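You operate a simulated robot arm through the tools that you are given. There is no shell and no other tool.

You run a simulated robot arm. Do the job below in one go: nothing can be reset, and whatever is moved stays where it is left.

JOB
Tip the steel tray into the yellow crate, add sugar and cover it.
Fine: two scoops of sugar, by the red scoop; blue lid; tray and scoop back on the red bench, hardly any spilt.

The check looks at the end state, three seconds after you hand in, the way a careful person would. Anything else that was tipped, shoved, dropped, spilled or broken makes it a failure. Lids that push on must go on centred and level and be pressed home; caps that screw on are set level and turned clockwise until they are tight.

ROBOT AND FRAMES
A 7-joint arm with a three-finger gripper, fixed in place. Base frame: the origin is at the foot of the arm, x ahead of it, y to its left, z up; the work surface is at about z = 0.9. Units: m, degrees, N and s.
Its first joint turns from -166.0 to 166.0 degrees. Payload 2.69 kg.
The tool frame sits at the grasp point between the pads (the TCP): z along the fingers, y along the line on which they close. The tips reach 0.03 m beyond it. Largest opening 0.128 m; the body of the gripper starts 0.117 m behind the TCP.
Orientation is that of the tool frame in the base frame, as a unit quaternion [w, x, y, z]. With the fingers straight down and closing along the base's y, the tool's x points along the base's -x, its y along +y and its z along -z.

CONTROLS
- The arm moves only by the tool nudge_tool. Its argument "series" is a list of rows, each a list of 7 numbers: the shift along the tool's x, y, z in mm, then the turn, a rotation vector about the tool's x, y, z in degrees, then the closure, from 0 (fully open) to 1 (shut). In form: [[tx, ty, tz, rx, ry, rz, claw], ...]. A call has 1 to 20 rows; each row shifts and turns the commanded pose from where the row before left it, along the tool's axes as they then stand. Each row takes 0.2 s and may step no farther than 0.05 m and 8.6 degrees from the row before; otherwise, or with a gripper value out of range, the whole call is refused. A pose out of reach is approached as far as the arm can. The call stops where the force on the tool passes 60 N (or 10 N more than at its start, if that is more) or the arm is blocked; 0.2 s more then pass. Each finger halts on what it meets, pressing with about 29 N; the grip force reading is that of the motor and also rises with nothing between the fingers. The clock runs only during rows and for 0.2 s after the last one: add rows that do not move to give the fingers time. It gives the time, the measured TCP pose, the force on the tool (base axes), the opening and the grip force at its end, in the units of the frame above (readings bear some noise), with the torque about the TCP (base axes, N m) and any sound that the robot's microphone picked up.
- Cameras (640 x 400 px; columns grow to the right, rows downward): "scene" is fixed at [0.0571, -0.6593, 1.6553]; the picture's right is [0.69, -0.73, 0.00], its down [-0.49, -0.46, -0.74] and it looks along [0.54, 0.51, -0.67] (base axes); focal length 317 px, centre (320, 200). "wrist" rides on the gripper at [0.058, 0.054, -0.131] in the tool frame; the picture's right is [-0.68, 0.74, 0.00], its down [-0.62, -0.57, -0.55] and it looks along [-0.40, -0.37, 0.84] (tool axes); focal length 234 px, centre (320, 200). There is no depth. A picture from a camera that has moved, and an enlarged one, comes with that camera's place and axes in the base frame and with its lens. The place of the scene camera against the robot may be out by one fixed shift of up to 0.025 m in any direction.
- capture(camera): a new picture of that camera. No time passes.
- lift_body(by): slides the trunk up (or, below 0, down) by that many m; the arm rides with it, the base frame stays. It gives what a move gives, with no picture.
- enlarge(camera, box): a new picture of the part [left, top, right, bottom] of that camera's present view, enlarged. No time passes.
- sign_off(): hands the job in; it is judged then, once.

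Places have to be worked out from the pictures, the camera data and where the tool is seen. Open the gripper and draw the arm clear of the work before you hand the job in, unless the task says otherwise.

The tools are called by a JSON object that holds its "fn" and its "kwargs". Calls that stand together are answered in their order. nudge_tool: Moves the arm, as the interface text tells. Its arguments: {"type":"object","properties":{"series":{"type":"array"}},"required":["series"]} The other tools are called the same way: lift_body (by) slides the trunk up or down; capture (camera) takes a picture; enlarge (camera, box) takes an enlarged picture of a part of a camera's view; sign_off () hands the job in.

At the start:

```text
time_s: 0.0
eef_pos: [0.5561, 0.0098, 1.3132]
tool_rot: [0.0, 0.0, 1.0, 0.001]
contact_force: [-0.4, 0.3, 0.2]
torque: [-0.02, 0.01, 0.0]
finger_gap: 0.1279
grip_force: 0.1
trunk travel left (down, up): [-0.15, 0.2]
```

scene: 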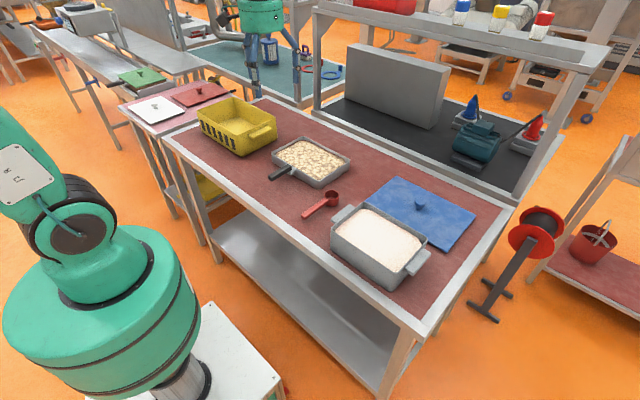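
wrist: 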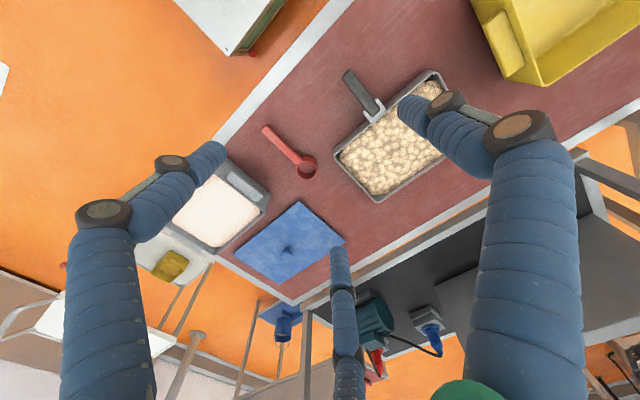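

I'll begin by looking at the work area more closely: tray with lumps, red scoop, grey sugar tub, yellow crate, blue lid. Enlarging the parts of both views.

{"fn": "enlarge", "kwargs": {"camera": "scene", "box": [180, 80, 360, 200]}}

{"fn": "enlarge", "kwargs": {"camera": "scene", "box": [290, 160, 500, 300]}}

{"fn": "enlarge", "kwargs": {"camera": "wrist", "box": [160, 60, 460, 290]}}

```text
3.33 times, centred on (270, 140) of scene
camera zoom: at [0.0571, -0.6593, 1.6553], right [0.69, -0.73, 0.0], down [-0.49, -0.46, -0.74], along [0.54, 0.51, -0.67], focal length 1058 px, centre (487, 400)
```

zoom: 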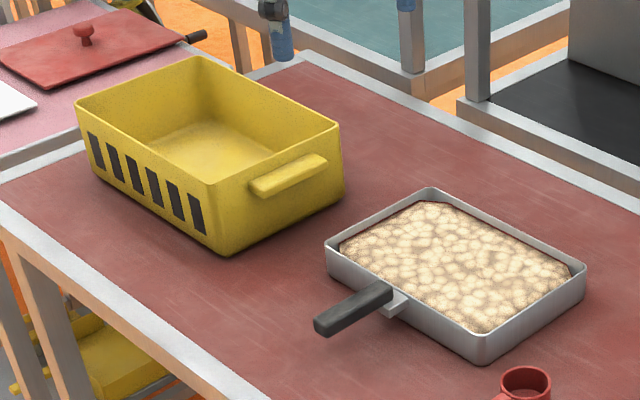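

```text
2.86 times, centred on (395, 230) of scene
camera zoom: at [0.0571, -0.6593, 1.6553], right [0.69, -0.73, 0.0], down [-0.49, -0.46, -0.74], along [0.54, 0.51, -0.67], focal length 907 px, centre (106, 114)
```

zoom: 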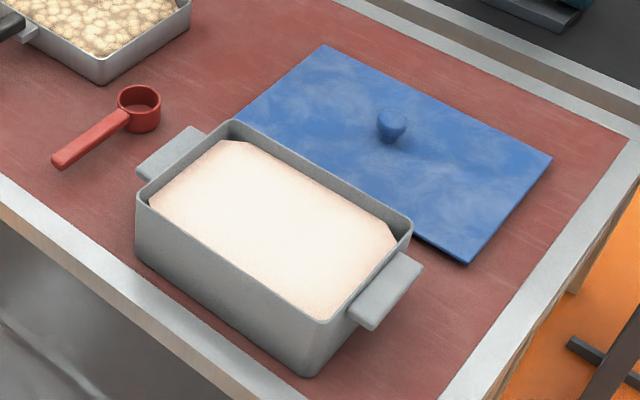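

```text
1.74 times, centred on (310, 175) of wrist
camera zoom: at [0.4984, 0.0646, 1.4438], right [0.68, 0.74, 0.0], down [0.62, -0.57, 0.55], along [0.4, -0.37, -0.84], focal length 407 px, centre (337, 244)
```

zoom: 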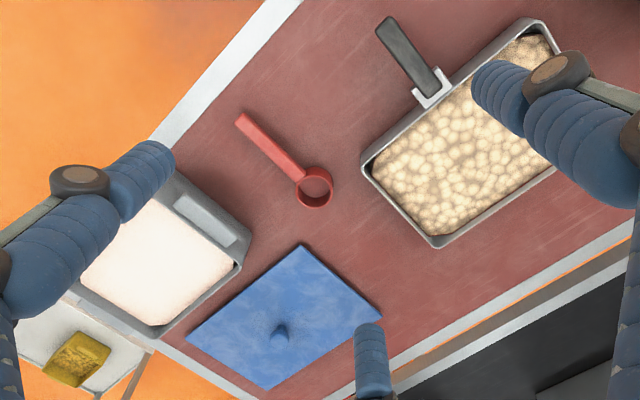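

The gripper hangs at the top of the scene view and seems to show more than two blue fingers. I'll enlarge it, the crate and the scoop to get the true shapes.

{"fn": "enlarge", "kwargs": {"camera": "scene", "box": [215, 0, 335, 110]}}

{"fn": "enlarge", "kwargs": {"camera": "scene", "box": [290, 175, 360, 225]}}

{"fn": "enlarge", "kwargs": {"camera": "scene", "box": [100, 60, 300, 180]}}

{"fn": "capture", "kwargs": {"camera": "wrist"}}

```text
3.64 times, centred on (275, 55) of scene
camera zoom: at [0.0571, -0.6593, 1.6553], right [0.69, -0.73, 0.0], down [-0.49, -0.46, -0.74], along [0.54, 0.51, -0.67], focal length 1154 px, centre (484, 727)
```

zoom: 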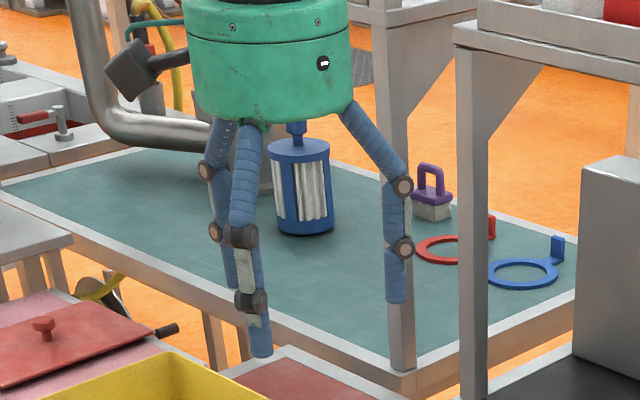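

```text
8.00 times, centred on (325, 200) of scene
camera zoom: at [0.0571, -0.6593, 1.6553], right [0.69, -0.73, 0.0], down [-0.49, -0.46, -0.74], along [0.54, 0.51, -0.67], focal length 2540 px, centre (280, 200)
```

zoom: 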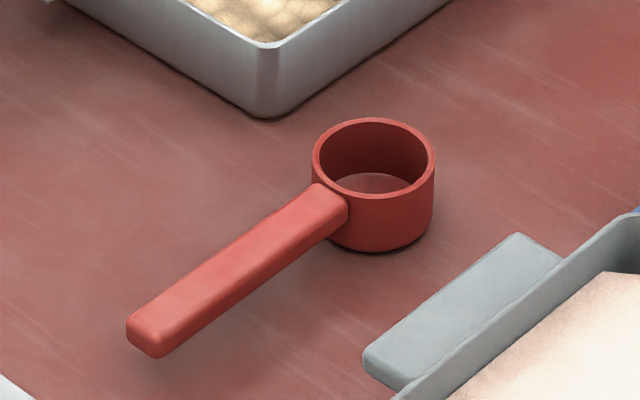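

```text
3.20 times, centred on (200, 120) of scene
camera zoom: at [0.0571, -0.6593, 1.6553], right [0.69, -0.73, 0.0], down [-0.49, -0.46, -0.74], along [0.54, 0.51, -0.67], focal length 1016 px, centre (704, 456)
```

zoom: 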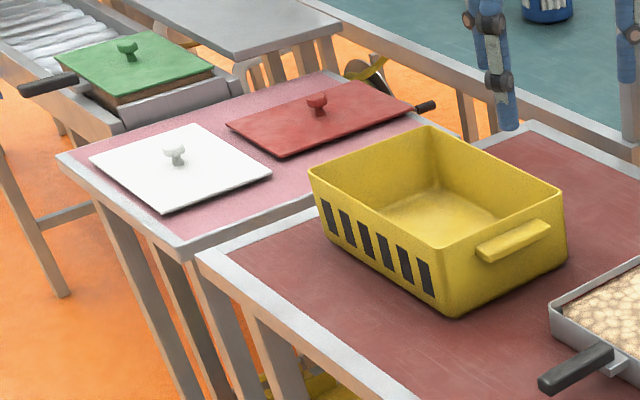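

```text
taken
camera wrist: at [0.4984, 0.0646, 1.4438], right [0.68, 0.74, 0.0], down [0.62, -0.57, 0.55], along [0.4, -0.37, -0.84], focal length 234 px, centre (320, 200)
```

wrist: 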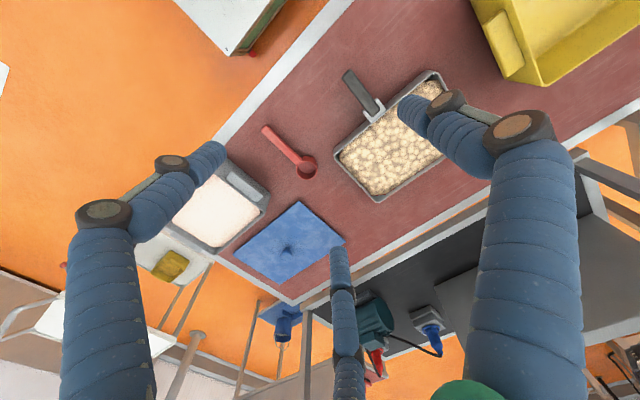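

The view shows three jointed blue fingers, which differs from the two-finger description, so I'll half-close the gripper in free air and look at how the fingers really move.

{"fn": "nudge_tool", "kwargs": {"series": [[0, 0, 0, 0, 0, 0, 0.8], [0, 0, 0, 0, 0, 0, 0.8], [0, 0, 0, 0, 0, 0, 0.8], [0, 0, 0, 0, 0, 0, 0.8]]}}

{"fn": "capture", "kwargs": {"camera": "wrist"}}

{"fn": "enlarge", "kwargs": {"camera": "scene", "box": [215, 0, 335, 110]}}

```text
time_s: 1.0
eef_pos: [0.5551, 0.0092, 1.3145]
tool_rot: [0.0, 0.0, 1.0, 0.0]
contact_force: [-0.1, 0.2, -0.4]
torque: [0.01, -0.01, -0.02]
finger_gap: 0.0257
grip_force: 0.1
trunk travel left (down, up): [-0.15, 0.2]
```

```text
taken
camera wrist: at [0.4984, 0.0646, 1.4438], right [0.68, 0.74, 0.0], down [0.62, -0.57, 0.55], along [0.4, -0.37, -0.84], focal length 234 px, centre (320, 200)
```

wrist: 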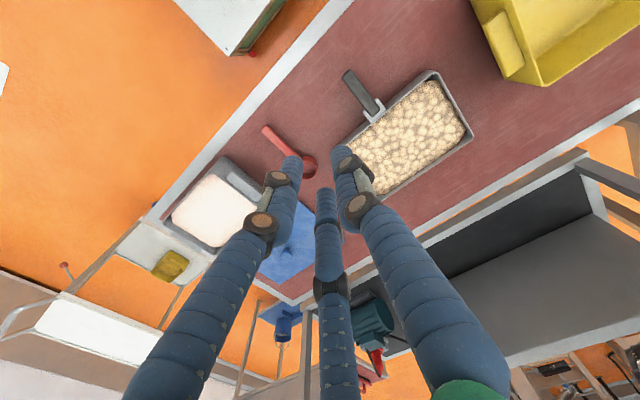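

```text
3.64 times, centred on (275, 55) of scene
camera zoom: at [0.0571, -0.6593, 1.6553], right [0.69, -0.73, 0.0], down [-0.49, -0.46, -0.74], along [0.54, 0.51, -0.67], focal length 1154 px, centre (484, 727)
```

zoom: 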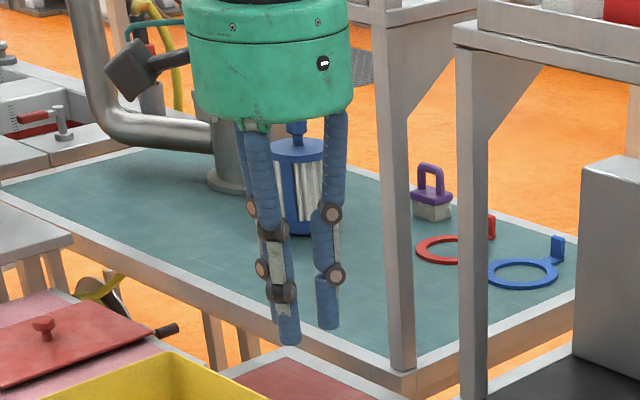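

The hand closes centrically on the tool axis, consistent with closing along y. Next I measure the tray and scoop from the wrist view, which has no unknown shift.

{"fn": "enlarge", "kwargs": {"camera": "wrist", "box": [320, 50, 500, 170]}}

{"fn": "enlarge", "kwargs": {"camera": "wrist", "box": [440, 0, 640, 130]}}

```text
3.33 times, centred on (410, 110) of wrist
camera zoom: at [0.4984, 0.0646, 1.4438], right [0.68, 0.74, 0.0], down [0.62, -0.57, 0.55], along [0.4, -0.37, -0.84], focal length 781 px, centre (20, 500)
```

zoom: 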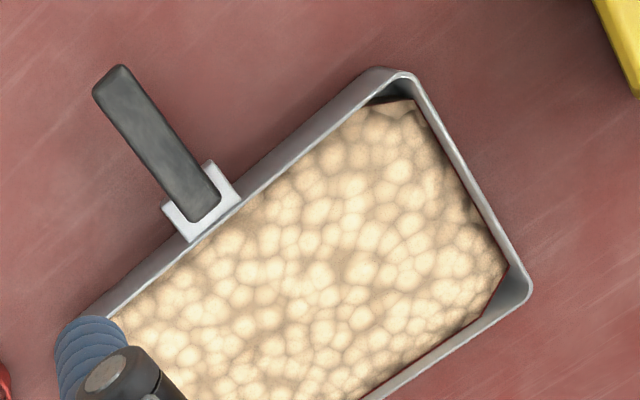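

```text
3.08 times, centred on (540, 65) of wrist
camera zoom: at [0.4984, 0.0646, 1.4438], right [0.68, 0.74, 0.0], down [0.62, -0.57, 0.55], along [0.4, -0.37, -0.84], focal length 720 px, centre (-357, 615)
```

zoom: 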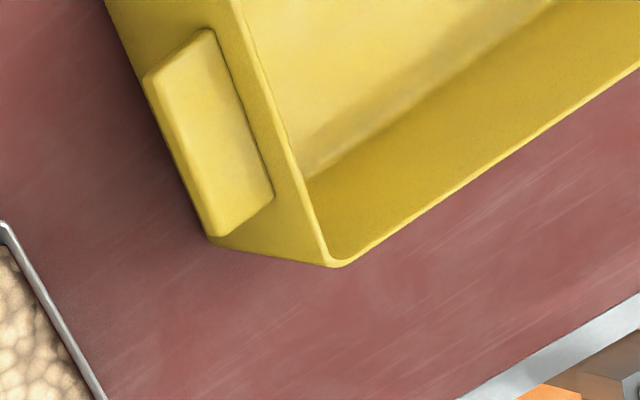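

The handle of the tray lies along x at about y 0.074, x 0.565–0.66, z ≈ 0.93. I'll tilt the tool forward by about 60° (pointing mostly along +x) while still high, so the pads can lie along the handle and carry the tray's moment, and half-open the fingers.

{"fn": "nudge_tool", "kwargs": {"series": [[0, 9, 0, 0, -8.5, 0, 0.5], [0, 9, 0, 0, -8.5, 0, 0.5], [0, 9, 0, 0, -8.5, 0, 0.5], [0, 9, 0, 0, -8.5, 0, 0.5], [0, 9, 0, 0, -8.5, 0, 0.5], [0, 10, 0, 0, -8.5, 0, 0.5], [0, 10, 0, 0, -8.5, 0, 0.5], [0, 0, 0, 0, 0, 0, 0.5]]}}

{"fn": "capture", "kwargs": {"camera": "wrist"}}

{"fn": "capture", "kwargs": {"camera": "scene"}}

```text
time_s: 2.8
eef_pos: [0.5554, 0.0726, 1.3133]
tool_rot: [0.496, -0.001, 0.868, 0.001]
contact_force: [0.6, -0.4, -0.5]
torque: [0.01, 0.03, -0.03]
finger_gap: 0.0641
grip_force: 0.0
trunk travel left (down, up): [-0.15, 0.2]
```

```text
taken
camera wrist: at [0.4132, 0.1289, 1.3285], right [0.34, 0.74, 0.58], down [-0.16, -0.57, 0.81], along [0.93, -0.37, -0.08], focal length 234 px, centre (320, 200)
```

wrist: 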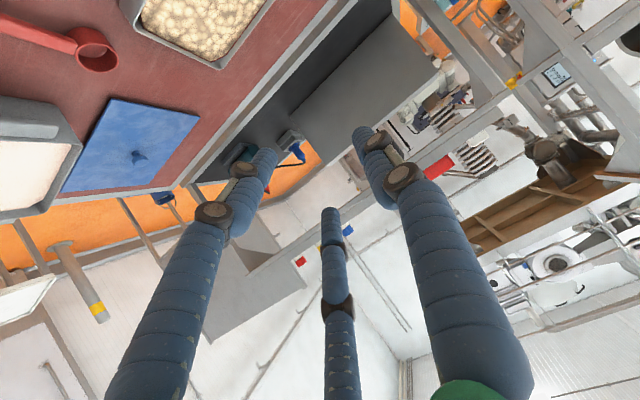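

```text
taken
```

scene: 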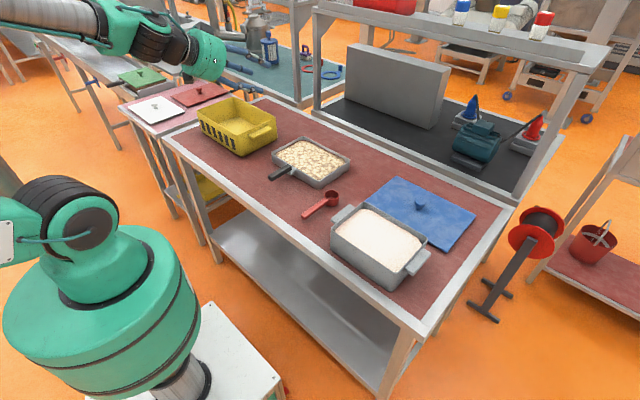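

The tilt was reached (tool 30° below horizontal). I'll enlarge the scene's view of the tray handle to judge its height before approaching.

{"fn": "enlarge", "kwargs": {"camera": "scene", "box": [262, 155, 326, 195]}}

{"fn": "enlarge", "kwargs": {"camera": "scene", "box": [262, 130, 358, 190]}}

```text
10.00 times, centred on (294, 175) of scene
camera zoom: at [0.0571, -0.6593, 1.6553], right [0.69, -0.73, 0.0], down [-0.49, -0.46, -0.74], along [0.54, 0.51, -0.67], focal length 3174 px, centre (580, 450)
```

zoom: 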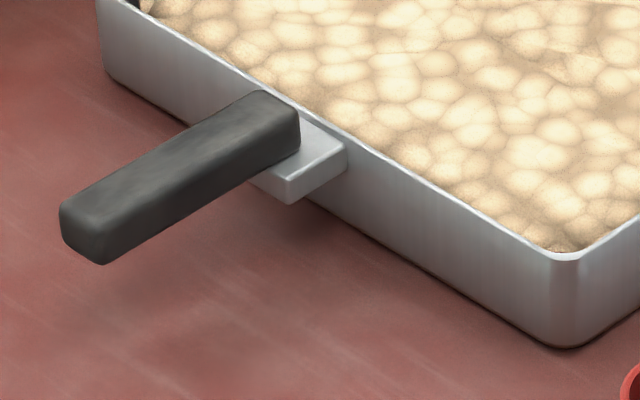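

```text
6.67 times, centred on (310, 160) of scene
camera zoom: at [0.0571, -0.6593, 1.6553], right [0.69, -0.73, 0.0], down [-0.49, -0.46, -0.74], along [0.54, 0.51, -0.67], focal length 2116 px, centre (387, 467)
```

zoom: 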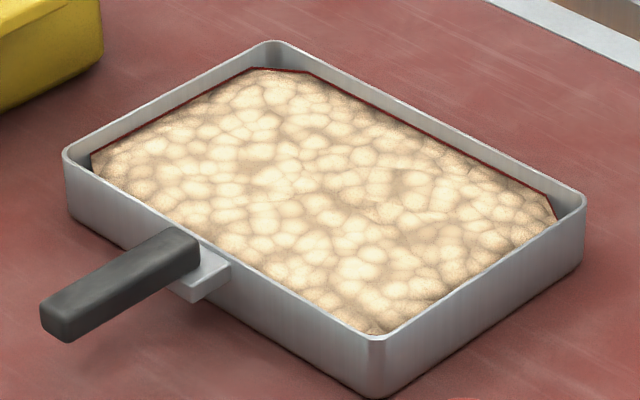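

The tray is about 0.04 tall, the handle's centre at about z 0.93. I move to a standoff 0.10 m short of the handle along the tool axis.

{"fn": "nudge_tool", "kwargs": {"series": [[37.4, 0.2, 18.3, 0, 0, 0, 0.5], [37.4, 0.2, 18.3, 0, 0, 0, 0.5], [37.4, 0.2, 18.3, 0, 0, 0, 0.5], [37.4, 0.2, 18.3, 0, 0, 0, 0.5], [37.4, 0.2, 18.3, 0, 0, 0, 0.5], [37.4, 0.2, 18.3, 0, 0, 0, 0.5], [37.4, 0.2, 18.3, 0, 0, 0, 0.5], [37.4, 0.0, 18.3, 0, 0, 0, 0.5], [0, 0, 0, 0, 0, 0, 0.5]]}}

{"fn": "capture", "kwargs": {"camera": "wrist"}}

{"fn": "enlarge", "kwargs": {"camera": "scene", "box": [180, 80, 360, 220]}}

```text
time_s: 4.8
eef_pos: [0.529, 0.0768, 0.9807]
tool_rot: [0.496, 0.0, 0.868, 0.0]
contact_force: [0.1, -1.2, -0.4]
torque: [0.02, 0.03, -0.01]
finger_gap: 0.0642
grip_force: 0.0
trunk travel left (down, up): [-0.15, 0.2]
```

```text
taken
camera wrist: at [0.3873, 0.1322, 0.996], right [0.34, 0.74, 0.58], down [-0.16, -0.57, 0.81], along [0.93, -0.37, -0.08], focal length 234 px, centre (320, 200)
```

wrist: 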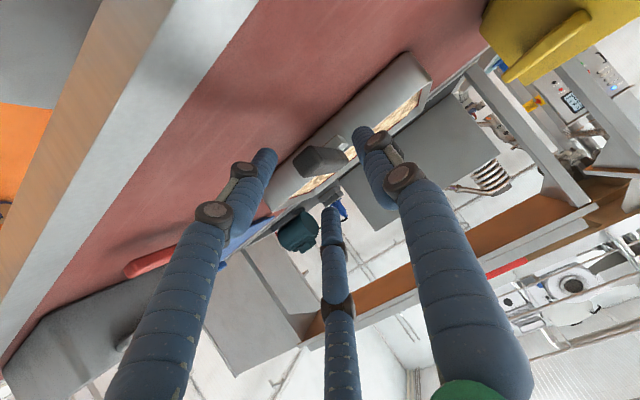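

```text
2.86 times, centred on (270, 150) of scene
camera zoom: at [0.0571, -0.6593, 1.6553], right [0.69, -0.73, 0.0], down [-0.49, -0.46, -0.74], along [0.54, 0.51, -0.67], focal length 907 px, centre (463, 343)
```

zoom: 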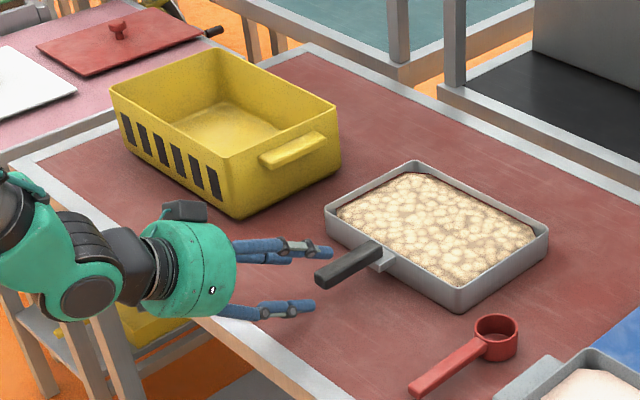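

The handle end shows near the image centre between the fingers. I'll enlarge to measure its height relative to the tool axis.

{"fn": "enlarge", "kwargs": {"camera": "wrist", "box": [230, 90, 430, 215]}}

{"fn": "enlarge", "kwargs": {"camera": "scene", "box": [240, 145, 310, 190]}}

```text
3.20 times, centred on (330, 152) of wrist
camera zoom: at [0.3873, 0.1322, 0.996], right [0.34, 0.74, 0.58], down [-0.16, -0.57, 0.81], along [0.93, -0.37, -0.08], focal length 749 px, centre (288, 352)
```

zoom: 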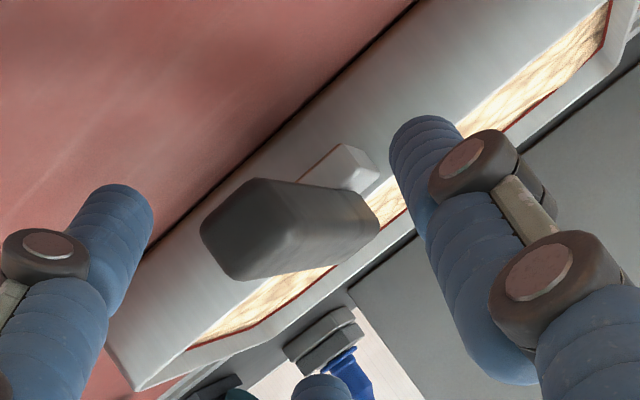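

```text
8.89 times, centred on (275, 168) of scene
camera zoom: at [0.0571, -0.6593, 1.6553], right [0.69, -0.73, 0.0], down [-0.49, -0.46, -0.74], along [0.54, 0.51, -0.67], focal length 2822 px, centre (720, 489)
```

zoom: 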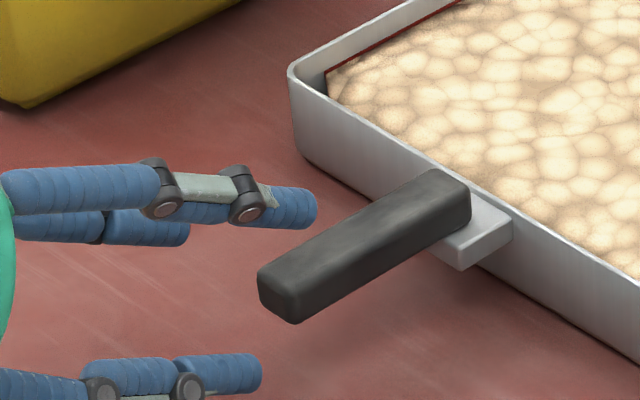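

The handle's centre is at about (0.562–0.655, 0.074, 0.949), level. I flatten the tool another 10° about the TCP, then advance most of the way with the handle between the fingers and look again.

{"fn": "nudge_tool", "kwargs": {"series": [[0, -1, 0, 0, -5.2, 0, 0.5], [0, -1, 0, 0, -5.3, 0, 0.5], [1, -1, 20, 0, 0, 0, 0.5], [1, 0, 20, 0, 0, 0, 0.5], [1, 0, 15, 0, 0, 0, 0.5], [0, 0, 0, 0, 0, 0, 0.5]]}}

{"fn": "enlarge", "kwargs": {"camera": "wrist", "box": [230, 90, 430, 215]}}

{"fn": "enlarge", "kwargs": {"camera": "scene", "box": [230, 135, 310, 190]}}

```text
time_s: 6.2
eef_pos: [0.5816, 0.0819, 0.968]
tool_rot: [0.572, -0.001, 0.82, -0.005]
contact_force: [0.6, 0.5, 0.3]
torque: [0.03, 0.02, 0.01]
finger_gap: 0.0644
grip_force: 0.2
out of reach, approached as far as the arm can: row 4, 5
trunk travel left (down, up): [-0.15, 0.2]
```

```text
3.20 times, centred on (330, 152) of wrist
camera zoom: at [0.4388, 0.1379, 0.9573], right [0.24, 0.74, 0.63], down [-0.31, -0.56, 0.77], along [0.92, -0.38, 0.09], focal length 749 px, centre (288, 352)
```

zoom: 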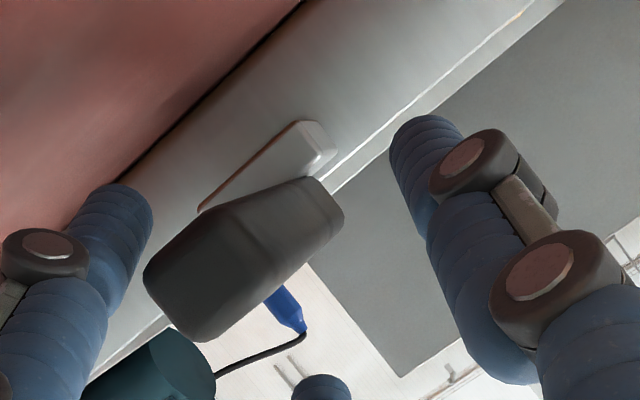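

```text
7.27 times, centred on (270, 162) of scene
camera zoom: at [0.0571, -0.6593, 1.6553], right [0.69, -0.73, 0.0], down [-0.49, -0.46, -0.74], along [0.54, 0.51, -0.67], focal length 2309 px, centre (684, 473)
```

zoom: 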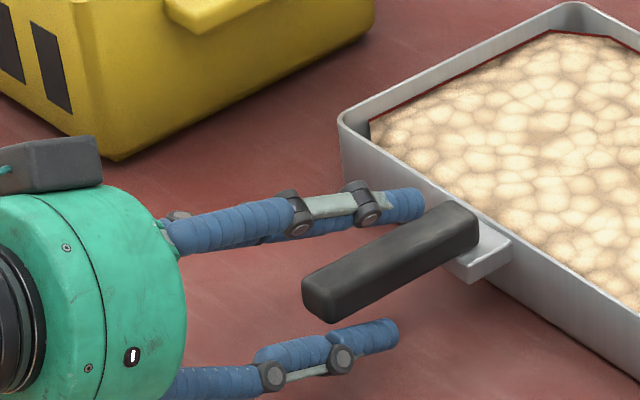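

Row reports show the flatter pose is at the arm's reach limit (TCP sits 8 mm off in y). I turn back to about 30° incline, without advancing, and check that the pose becomes exact.

{"fn": "nudge_tool", "kwargs": {"series": [[0, 0, 0, 0, 5.2, 0, 0.5], [0, 0, 0, 0, 5.3, 0, 0.5], [0, 0, 0, 0, 0, 0, 0.5]]}}

```text
time_s: 7.0
eef_pos: [0.5809, 0.0823, 0.9679]
tool_rot: [0.496, 0.0, 0.868, 0.0]
contact_force: [-0.1, -0.5, -0.5]
torque: [0.02, 0.03, 0.03]
finger_gap: 0.0639
grip_force: 0.3
trunk travel left (down, up): [-0.15, 0.2]
```

Back at 30° the pose is exact and reachable. I centre in y and advance so the TCP comes to the middle of the handle at (0.608, 0.074, 0.951).

{"fn": "nudge_tool", "kwargs": {"series": [[0, -8, 0, 0, 0, 0, 0.5], [0.5, 0, 11, 0, 0, 0, 0.5], [0.5, 0, 11, 0, 0, 0, 0.5], [0, 0, 10, 0, 0, 0, 0.5], [0, 0, 0, 0, 0, 0, 0.5]]}}

{"fn": "enlarge", "kwargs": {"camera": "wrist", "box": [210, 90, 430, 225]}}

{"fn": "enlarge", "kwargs": {"camera": "scene", "box": [230, 135, 310, 190]}}

```text
time_s: 8.2
eef_pos: [0.6086, 0.0736, 0.952]
tool_rot: [0.496, 0.0, 0.868, 0.0]
contact_force: [0.3, -1.2, -0.1]
torque: [0.02, -0.05, -0.01]
finger_gap: 0.0642
grip_force: 0.0
trunk travel left (down, up): [-0.15, 0.2]
```

```text
2.91 times, centred on (320, 158) of wrist
camera zoom: at [0.4667, 0.1284, 0.9671], right [0.34, 0.74, 0.58], down [-0.16, -0.57, 0.81], along [0.93, -0.37, -0.08], focal length 681 px, centre (320, 324)
```

zoom: 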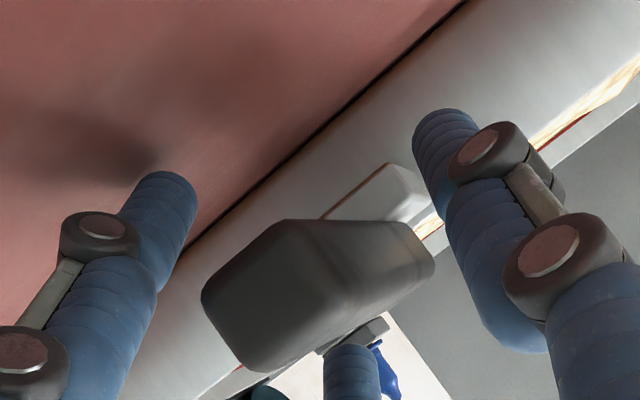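

```text
7.27 times, centred on (270, 162) of scene
camera zoom: at [0.0571, -0.6593, 1.6553], right [0.69, -0.73, 0.0], down [-0.49, -0.46, -0.74], along [0.54, 0.51, -0.67], focal length 2309 px, centre (684, 473)
```

zoom: 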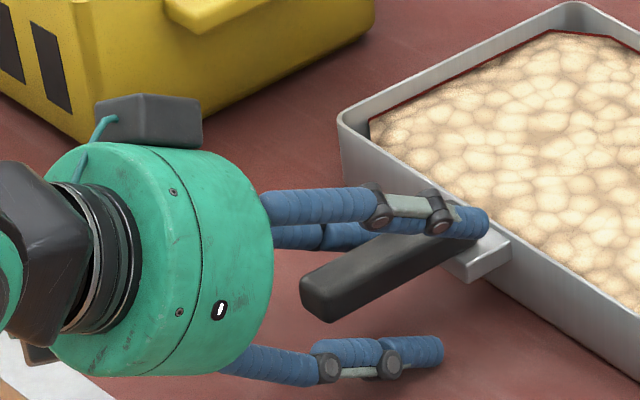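

The TCP is at (0.609, 0.074, 0.952) with the handle between the fingers. I close in place and check the gap and force.

{"fn": "nudge_tool", "kwargs": {"series": [[0, 0, 0, 0, 0, 0, 0.7], [0, 0, 0, 0, 0, 0, 1.0], [0, 0, 0, 0, 0, 0, 1.0], [0, 0, 0, 0, 0, 0, 1.0], [0, 0, 0, 0, 0, 0, 1.0]]}}

{"fn": "enlarge", "kwargs": {"camera": "wrist", "box": [210, 90, 430, 225]}}

{"fn": "enlarge", "kwargs": {"camera": "scene", "box": [230, 120, 360, 200]}}

```text
time_s: 9.4
eef_pos: [0.6076, 0.073, 0.9524]
tool_rot: [0.497, 0.0, 0.868, 0.0]
contact_force: [2.9, 0.5, 4.8]
torque: [0.59, -0.18, -0.36]
finger_gap: 0.0358
grip_force: 29.5
trunk travel left (down, up): [-0.15, 0.2]
```

```text
2.91 times, centred on (320, 158) of wrist
camera zoom: at [0.4668, 0.1285, 0.9676], right [0.34, 0.74, 0.58], down [-0.16, -0.57, 0.81], along [0.93, -0.37, -0.08], focal length 681 px, centre (320, 324)
```

zoom: 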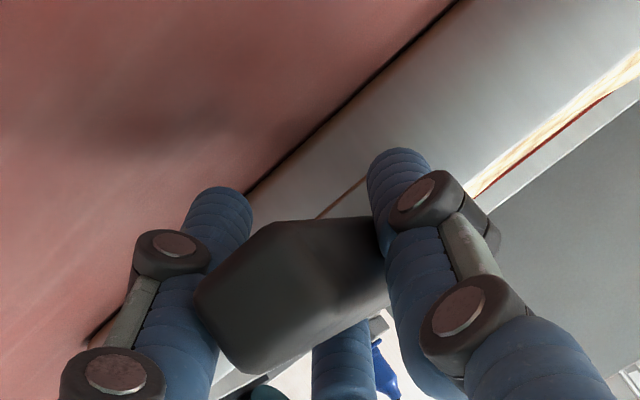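

```text
4.92 times, centred on (295, 160) of scene
camera zoom: at [0.0571, -0.6593, 1.6553], right [0.69, -0.73, 0.0], down [-0.49, -0.46, -0.74], along [0.54, 0.51, -0.67], focal length 1563 px, centre (443, 397)
```

zoom: 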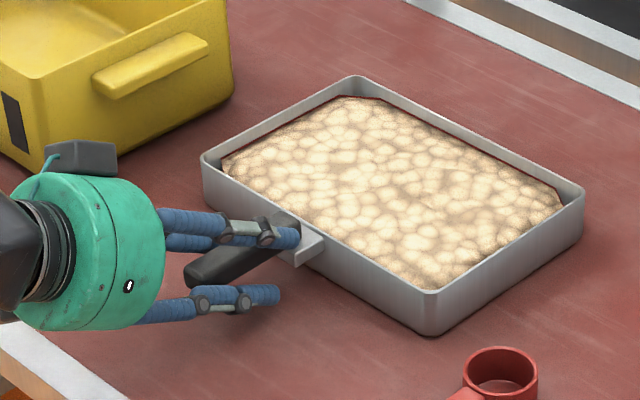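

The gap stopped at 0.036 — wider than the ~0.024 handle, so the tips have pinched the wider steel bracket at the root. I open, back off 12 mm in x and close again on the handle itself.

{"fn": "nudge_tool", "kwargs": {"series": [[0, 0, 0, 0, 0, 0, 0.5], [0, 0, 0, 0, 0, 0, 0.5], [2.6, 0, -5.5, 0, 0, 0, 0.5], [2.6, 0, -5.5, 0, 0, 0, 0.5], [0, 0, 0, 0, 0, 0, 0.7], [0, 0, 0, 0, 0, 0, 1.0], [0, 0, 0, 0, 0, 0, 1.0], [0, 0, 0, 0, 0, 0, 1.0]]}}

{"fn": "enlarge", "kwargs": {"camera": "wrist", "box": [210, 90, 430, 225]}}

{"fn": "enlarge", "kwargs": {"camera": "scene", "box": [230, 135, 310, 190]}}

```text
time_s: 11.2
eef_pos: [0.5947, 0.0725, 0.9528]
tool_rot: [0.496, 0.0, 0.869, 0.0]
contact_force: [-1.0, 0.3, 0.1]
torque: [0.4, -0.1, -0.01]
finger_gap: 0.0363
grip_force: 28.2
trunk travel left (down, up): [-0.15, 0.2]
```

```text
2.91 times, centred on (320, 158) of wrist
camera zoom: at [0.4535, 0.128, 0.9676], right [0.34, 0.74, 0.58], down [-0.16, -0.57, 0.81], along [0.93, -0.37, -0.08], focal length 681 px, centre (320, 324)
```

zoom: 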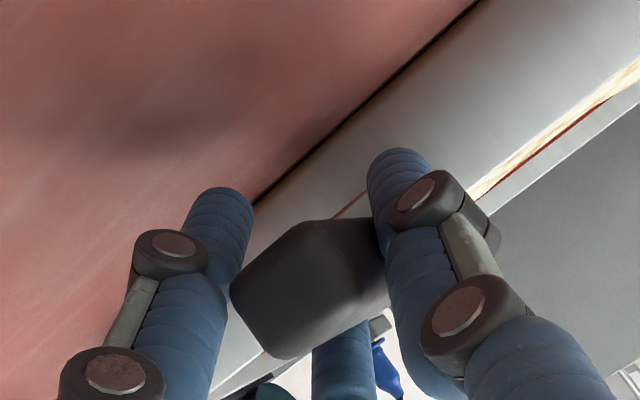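

```text
7.27 times, centred on (270, 162) of scene
camera zoom: at [0.0571, -0.6593, 1.6553], right [0.69, -0.73, 0.0], down [-0.49, -0.46, -0.74], along [0.54, 0.51, -0.67], focal length 2309 px, centre (684, 473)
```

zoom: 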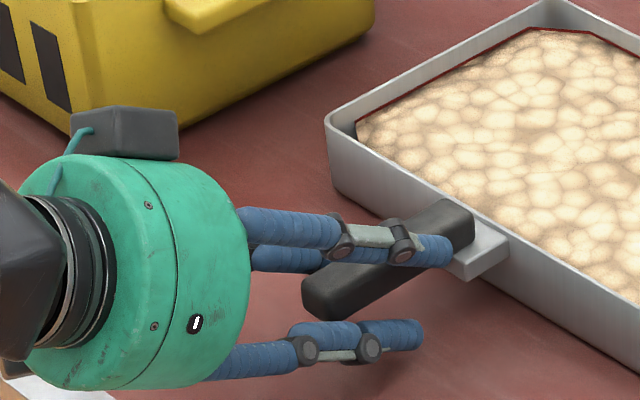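

The gap is again 0.036 at full grip force, so this is what the fingers make of the handle itself. I try a small lift of 6 mm and read the load and torque to see if the grip carries the tray.

{"fn": "nudge_tool", "kwargs": {"series": [[-1.7, 0, -1.0, 0, 0, 0, 1.0], [-1.7, 0, -1.0, 0, 0, 0, 1.0], [-1.7, 0, -1.0, 0, 0, 0, 1.0], [0, 0, 0, 0, 0, 0, 1.0]]}}

{"fn": "enlarge", "kwargs": {"camera": "wrist", "box": [210, 90, 430, 225]}}

{"fn": "enlarge", "kwargs": {"camera": "scene", "box": [230, 120, 360, 200]}}

```text
time_s: 12.2
eef_pos: [0.5953, 0.0733, 0.9572]
tool_rot: [0.497, 0.0, 0.868, 0.0]
contact_force: [-0.1, -0.7, -6.6]
torque: [0.0, 0.82, 0.01]
finger_gap: 0.0357
grip_force: 28.6
trunk travel left (down, up): [-0.15, 0.2]
```

```text
2.91 times, centred on (320, 158) of wrist
camera zoom: at [0.4538, 0.129, 0.9733], right [0.34, 0.74, 0.58], down [-0.16, -0.57, 0.81], along [0.93, -0.37, -0.08], focal length 681 px, centre (320, 324)
```

zoom: 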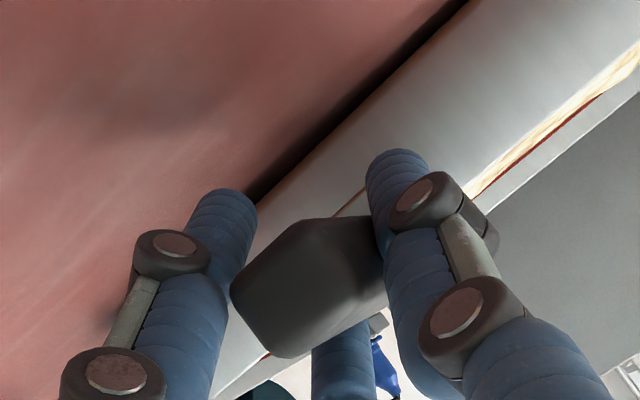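

```text
4.92 times, centred on (295, 160) of scene
camera zoom: at [0.0571, -0.6593, 1.6553], right [0.69, -0.73, 0.0], down [-0.49, -0.46, -0.74], along [0.54, 0.51, -0.67], focal length 1563 px, centre (443, 397)
```

zoom: 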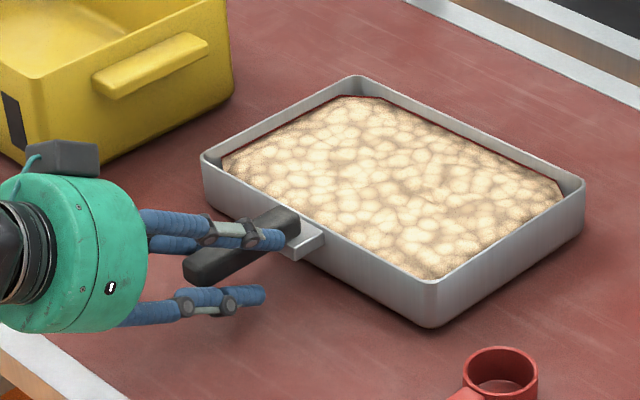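

Load 6.6 N with 0.82 Nm torque: the grip holds so far and the near edge is off the bench. I lift a further 12 mm slowly to see if the tray comes clear and stays level.

{"fn": "nudge_tool", "kwargs": {"series": [[-1.7, 0, -1.0, 0, 0, 0, 1.0], [-1.7, 0, -1.0, 0, 0, 0, 1.0], [-1.7, 0, -1.0, 0, 0, 0, 1.0], [-1.7, 0, -1.0, 0, 0, 0, 1.0], [-1.7, 0, -1.0, 0, 0, 0, 1.0], [-1.7, 0, -1.0, 0, 0, 0, 1.0], [0, 0, 0, 0, 0, 0, 1.0]]}}

{"fn": "enlarge", "kwargs": {"camera": "wrist", "box": [210, 90, 430, 225]}}

{"fn": "enlarge", "kwargs": {"camera": "scene", "box": [230, 120, 360, 200]}}

```text
time_s: 13.8
eef_pos: [0.595, 0.0739, 0.9692]
tool_rot: [0.497, 0.0, 0.868, 0.0]
contact_force: [-0.3, -0.5, -5.6]
torque: [-0.06, 0.87, 0.02]
finger_gap: 0.0359
grip_force: 29.5
trunk travel left (down, up): [-0.15, 0.2]
```

```text
2.91 times, centred on (320, 158) of wrist
camera zoom: at [0.4538, 0.1288, 0.985], right [0.34, 0.74, 0.58], down [-0.16, -0.57, 0.81], along [0.93, -0.37, -0.08], focal length 681 px, centre (320, 324)
```

zoom: 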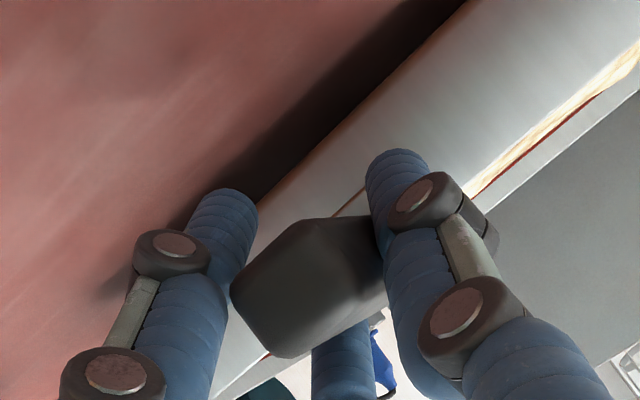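

```text
4.92 times, centred on (295, 160) of scene
camera zoom: at [0.0571, -0.6593, 1.6553], right [0.69, -0.73, 0.0], down [-0.49, -0.46, -0.74], along [0.54, 0.51, -0.67], focal length 1563 px, centre (443, 397)
```

zoom: 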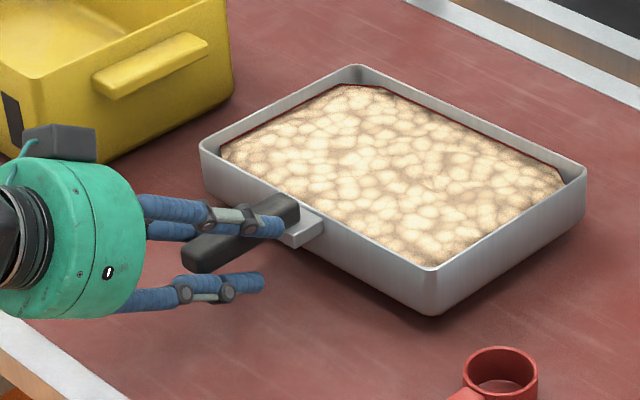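

The whole tray is clear and level (about 6 N, steady grip, no slip). I lift it 0.16 m straight up, slowly, watching the handle in the fingers.

{"fn": "nudge_tool", "kwargs": {"series": [[-8.6, 0, -5.1, 0, 0, 0, 1.0], [-14, 0, -8.2, 0, 0, 0, 1.0], [-17.2, 0, -10.2, 0, 0, 0, 1.0], [-17.2, 0, -10.2, 0, 0, 0, 1.0], [-17.2, 0, -10.2, 0, 0, 0, 1.0], [-17.2, 0, -10.2, 0, 0, 0, 1.0], [-17.2, 0, -10.2, 0, 0, 0, 1.0], [-17.2, 0, -10.2, 0, 0, 0, 1.0], [-8.6, 0, -5.1, 0, 0, 0, 1.0], [-4, 0, -2.5, 0, 0, 0, 1.0], [0, 0, 0, 0, 0, 0, 1.0]]}}

{"fn": "capture", "kwargs": {"camera": "scene"}}

{"fn": "capture", "kwargs": {"camera": "wrist"}}

```text
time_s: 16.2
eef_pos: [0.5945, 0.0726, 1.129]
tool_rot: [0.496, 0.0, 0.868, 0.0]
contact_force: [0.4, 0.7, -5.0]
torque: [0.02, 0.87, -0.02]
finger_gap: 0.0357
grip_force: 29.2
trunk travel left (down, up): [-0.15, 0.2]
```

```text
taken
```

scene: 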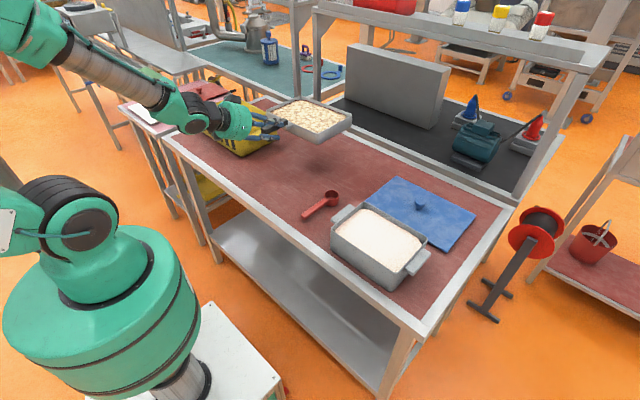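

```text
taken
camera wrist: at [0.4533, 0.1283, 1.1453], right [0.34, 0.74, 0.58], down [-0.16, -0.57, 0.81], along [0.93, -0.37, -0.08], focal length 234 px, centre (320, 200)
```

wrist: 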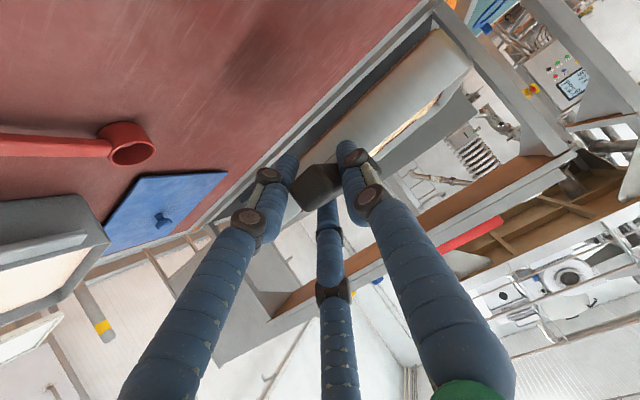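

The tray hangs steady at z 1.129. I carry it over the crate to about (0.532, 0.50), keeping this height and tilt.

{"fn": "nudge_tool", "kwargs": {"series": [[0.5, 8, -0.8, 0, 0, 0, 1.0], [1, 14, -1.8, 0, 0, 0, 1.0], [1.5, 20, -2.6, 0, 0, 0, 1.0], [1.7, 22.5, -2.9, 0, 0, 0, 1.0], [1.7, 22.5, -2.9, 0, 0, 0, 1.0], [1.7, 22.5, -2.9, 0, 0, 0, 1.0], [1.7, 22.5, -2.9, 0, 0, 0, 1.0], [1.7, 22.5, -2.9, 0, 0, 0, 1.0], [1.7, 22.5, -2.9, 0, 0, 0, 1.0], [1.7, 22.5, -2.9, 0, 0, 0, 1.0], [1.7, 22.5, -2.9, 0, 0, 0, 1.0], [1.7, 22.5, -2.9, 0, 0, 0, 1.0], [1.7, 22.5, -2.9, 0, 0, 0, 1.0], [1.7, 22.5, -2.9, 0, 0, 0, 1.0], [1.7, 22.5, -2.9, 0, 0, 0, 1.0], [1.7, 22.5, -2.9, 0, 0, 0, 1.0], [1.7, 22.5, -2.9, 0, 0, 0, 1.0], [1.7, 22.5, -2.9, 0, 0, 0, 1.0], [1.5, 20, -2.6, 0, 0, 0, 1.0], [1, 14, -1.8, 0, 0, 0, 1.0]]}}

{"fn": "capture", "kwargs": {"camera": "scene"}}

{"fn": "capture", "kwargs": {"camera": "wrist"}}

```text
time_s: 20.4
eef_pos: [0.5338, 0.4892, 1.1327]
tool_rot: [0.496, -0.001, 0.868, 0.001]
contact_force: [0.5, 0.4, -6.7]
torque: [0.01, 0.86, 0.03]
finger_gap: 0.0358
grip_force: 29.0
trunk travel left (down, up): [-0.15, 0.2]
```

```text
taken
```

scene: 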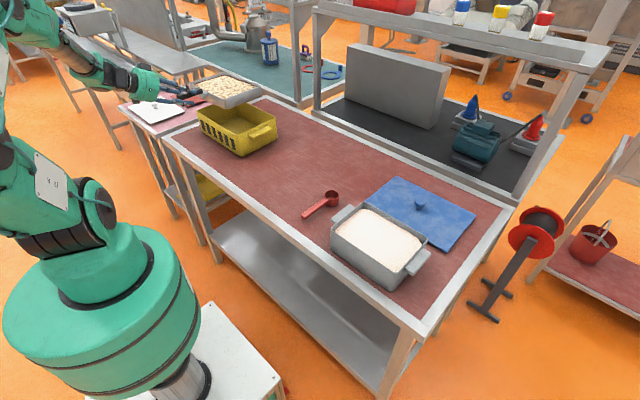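

```text
taken
camera wrist: at [0.3922, 0.5436, 1.1475], right [0.34, 0.74, 0.58], down [-0.16, -0.57, 0.81], along [0.93, -0.37, -0.08], focal length 234 px, centre (320, 200)
```

wrist: 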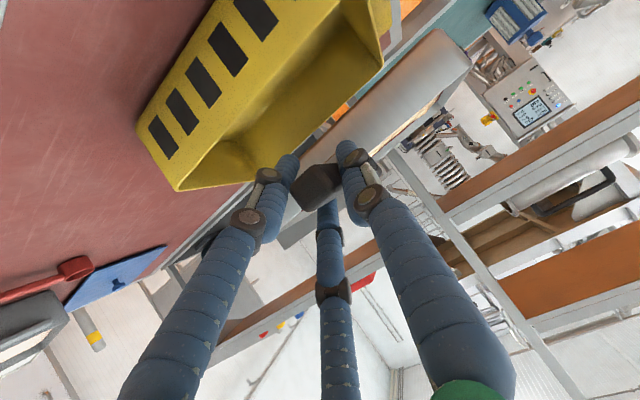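

The tray is above the crate. I enlarge both views to check how the tray sits relative to the crate's edges before tipping.

{"fn": "enlarge", "kwargs": {"camera": "scene", "box": [150, 60, 290, 160]}}

{"fn": "enlarge", "kwargs": {"camera": "wrist", "box": [130, 0, 480, 220]}}

```text
4.00 times, centred on (220, 110) of scene
camera zoom: at [0.0571, -0.6593, 1.6553], right [0.69, -0.73, 0.0], down [-0.49, -0.46, -0.74], along [0.54, 0.51, -0.67], focal length 1270 px, centre (720, 560)
```

zoom: 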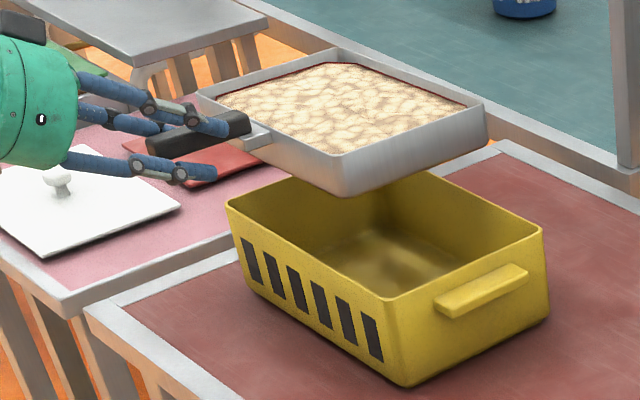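

```text
1.82 times, centred on (305, 110) of wrist
camera zoom: at [0.3922, 0.5436, 1.1475], right [0.34, 0.74, 0.58], down [-0.16, -0.57, 0.81], along [0.93, -0.37, -0.08], focal length 426 px, centre (347, 364)
```

zoom: 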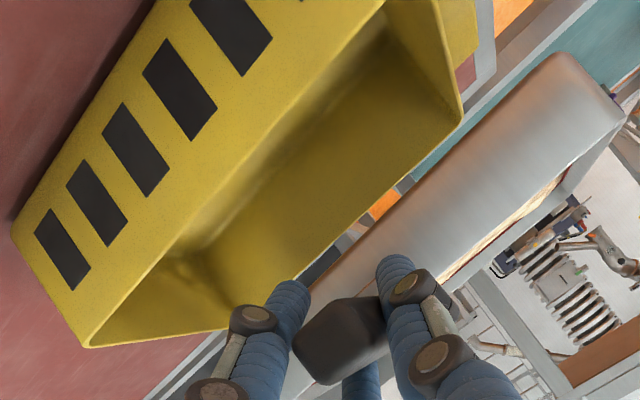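

Tray spans x 0.612–0.778 inside the crate's 0.60–0.79, and its −y lip at y 0.365 is 6 cm inside the crate's −y wall. I start rolling about the handle axis (base +x) so the −y end goes down, to 30° first.

{"fn": "nudge_tool", "kwargs": {"series": [[0, 0, 0, -2.03, 0, 3.45, 1.0], [0, 0, 0, -2.54, 0, 4.31, 1.0], [0, 0, 0, -2.54, 0, 4.31, 1.0], [0, 0, 0, -2.54, 0, 4.31, 1.0], [0, 0, 0, -2.54, 0, 4.31, 1.0], [0, 0, 0, -2.54, 0, 4.31, 1.0], [0, 0, 0, 0, 0, 0, 1.0]]}}

{"fn": "enlarge", "kwargs": {"camera": "scene", "box": [150, 60, 290, 160]}}

{"fn": "capture", "kwargs": {"camera": "wrist"}}

```text
time_s: 22.0
eef_pos: [0.5332, 0.4866, 1.1298]
tool_rot: [0.48, 0.126, 0.841, 0.217]
contact_force: [0.0, -0.3, -5.5]
torque: [-0.14, 0.89, 0.0]
finger_gap: 0.0359
grip_force: 28.9
trunk travel left (down, up): [-0.15, 0.2]
```

```text
4.00 times, centred on (220, 110) of scene
camera zoom: at [0.0571, -0.6593, 1.6553], right [0.69, -0.73, 0.0], down [-0.49, -0.46, -0.74], along [0.54, 0.51, -0.67], focal length 1270 px, centre (720, 560)
```

zoom: 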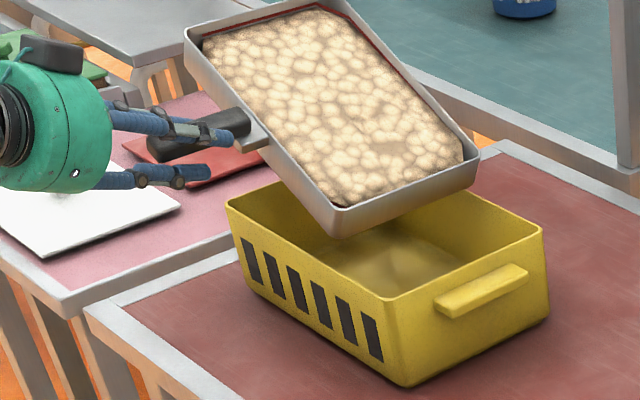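

```text
taken
camera wrist: at [0.3922, 0.5277, 1.1697], right [0.34, 0.36, 0.87], down [-0.16, -0.89, 0.43], along [0.93, -0.29, -0.25], focal length 234 px, centre (320, 200)
```

wrist: 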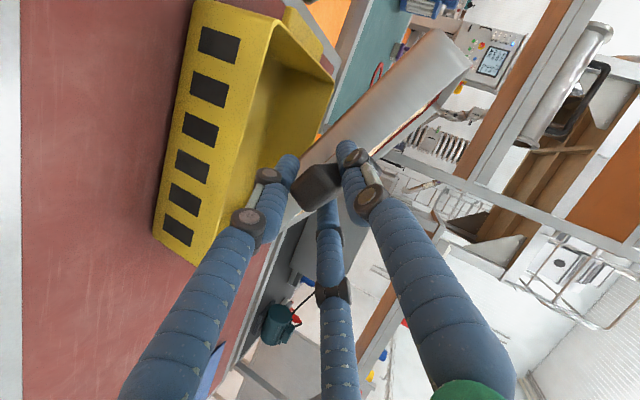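

Rolled 29°, nothing has poured yet and the grip is unchanged. I go on rolling in small steps to about 50°.

{"fn": "nudge_tool", "kwargs": {"series": [[0, 0, 0, -1.52, 0, 2.59, 1.0], [0, 0, 0, -1.52, 0, 2.59, 1.0], [0, 0, 0, -1.52, 0, 2.59, 1.0], [0, 0, 0, -1.52, 0, 2.59, 1.0], [0, 0, 0, -1.52, 0, 2.59, 1.0], [0, 0, 0, -1.52, 0, 2.59, 1.0], [0, 0, 0, 0, 0, 0, 1.0], [0, 0, 0, 0, 0, 0, 1.0]]}}

{"fn": "enlarge", "kwargs": {"camera": "scene", "box": [150, 60, 290, 160]}}

```text
time_s: 23.8
eef_pos: [0.5324, 0.4931, 1.1544]
tool_rot: [0.456, 0.187, 0.812, 0.313]
contact_force: [0.1, -1.0, -5.2]
torque: [-0.14, 0.65, 0.0]
finger_gap: 0.036
grip_force: 29.1
out of reach, approached as far as the arm can: row 4, 5, 6
trunk travel left (down, up): [-0.15, 0.2]
```

```text
4.00 times, centred on (220, 110) of scene
camera zoom: at [0.0571, -0.6593, 1.6553], right [0.69, -0.73, 0.0], down [-0.49, -0.46, -0.74], along [0.54, 0.51, -0.67], focal length 1270 px, centre (720, 560)
```

zoom: 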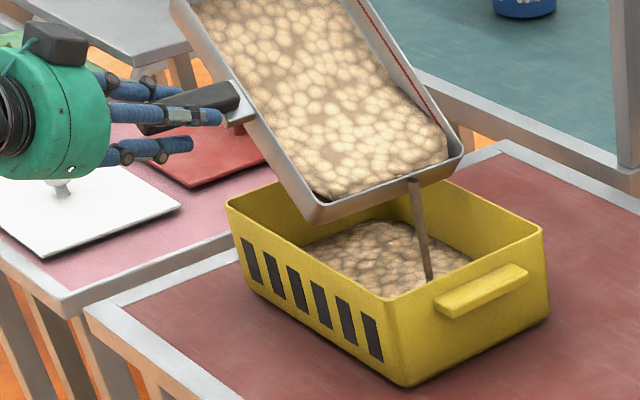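

It's pouring nicely into the crate at about 44° though the arm reports a reach limit here. I hold still to let it flow and see how the load falls.

{"fn": "nudge_tool", "kwargs": {"series": [[0, 0, 0, 0, 0, 0, 1.0], [0, 0, 0, 0, 0, 0, 1.0], [0, 0, 0, 0, 0, 0, 1.0], [0, 0, 0, 0, 0, 0, 1.0], [0, 0, 0, 0, 0, 0, 1.0], [0, 0, 0, 0, 0, 0, 1.0]]}}

{"fn": "enlarge", "kwargs": {"camera": "scene", "box": [150, 60, 290, 160]}}

{"fn": "capture", "kwargs": {"camera": "scene"}}

```text
time_s: 25.2
eef_pos: [0.5311, 0.4938, 1.1545]
tool_rot: [0.457, 0.186, 0.812, 0.313]
contact_force: [-0.9, -0.3, -5.5]
torque: [-0.13, 0.65, -0.02]
finger_gap: 0.0359
grip_force: 29.1
trunk travel left (down, up): [-0.15, 0.2]
```

```text
4.00 times, centred on (220, 110) of scene
camera zoom: at [0.0571, -0.6593, 1.6553], right [0.69, -0.73, 0.0], down [-0.49, -0.46, -0.74], along [0.54, 0.51, -0.67], focal length 1270 px, centre (720, 560)
```

zoom: 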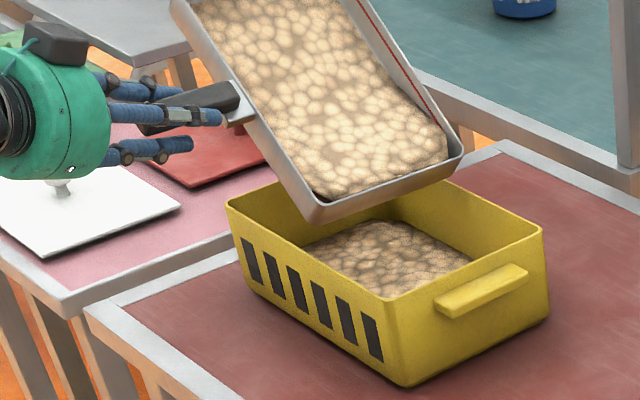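

```text
taken
```

scene: 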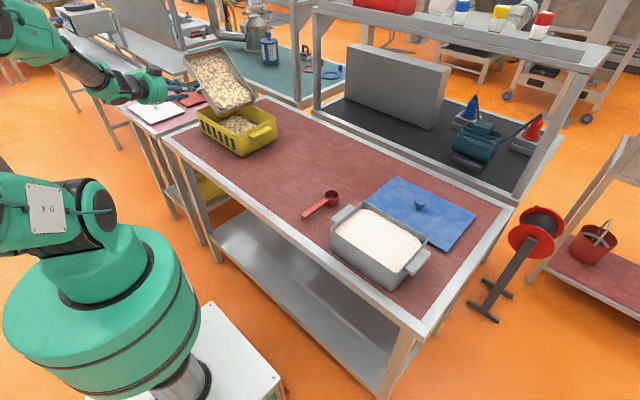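

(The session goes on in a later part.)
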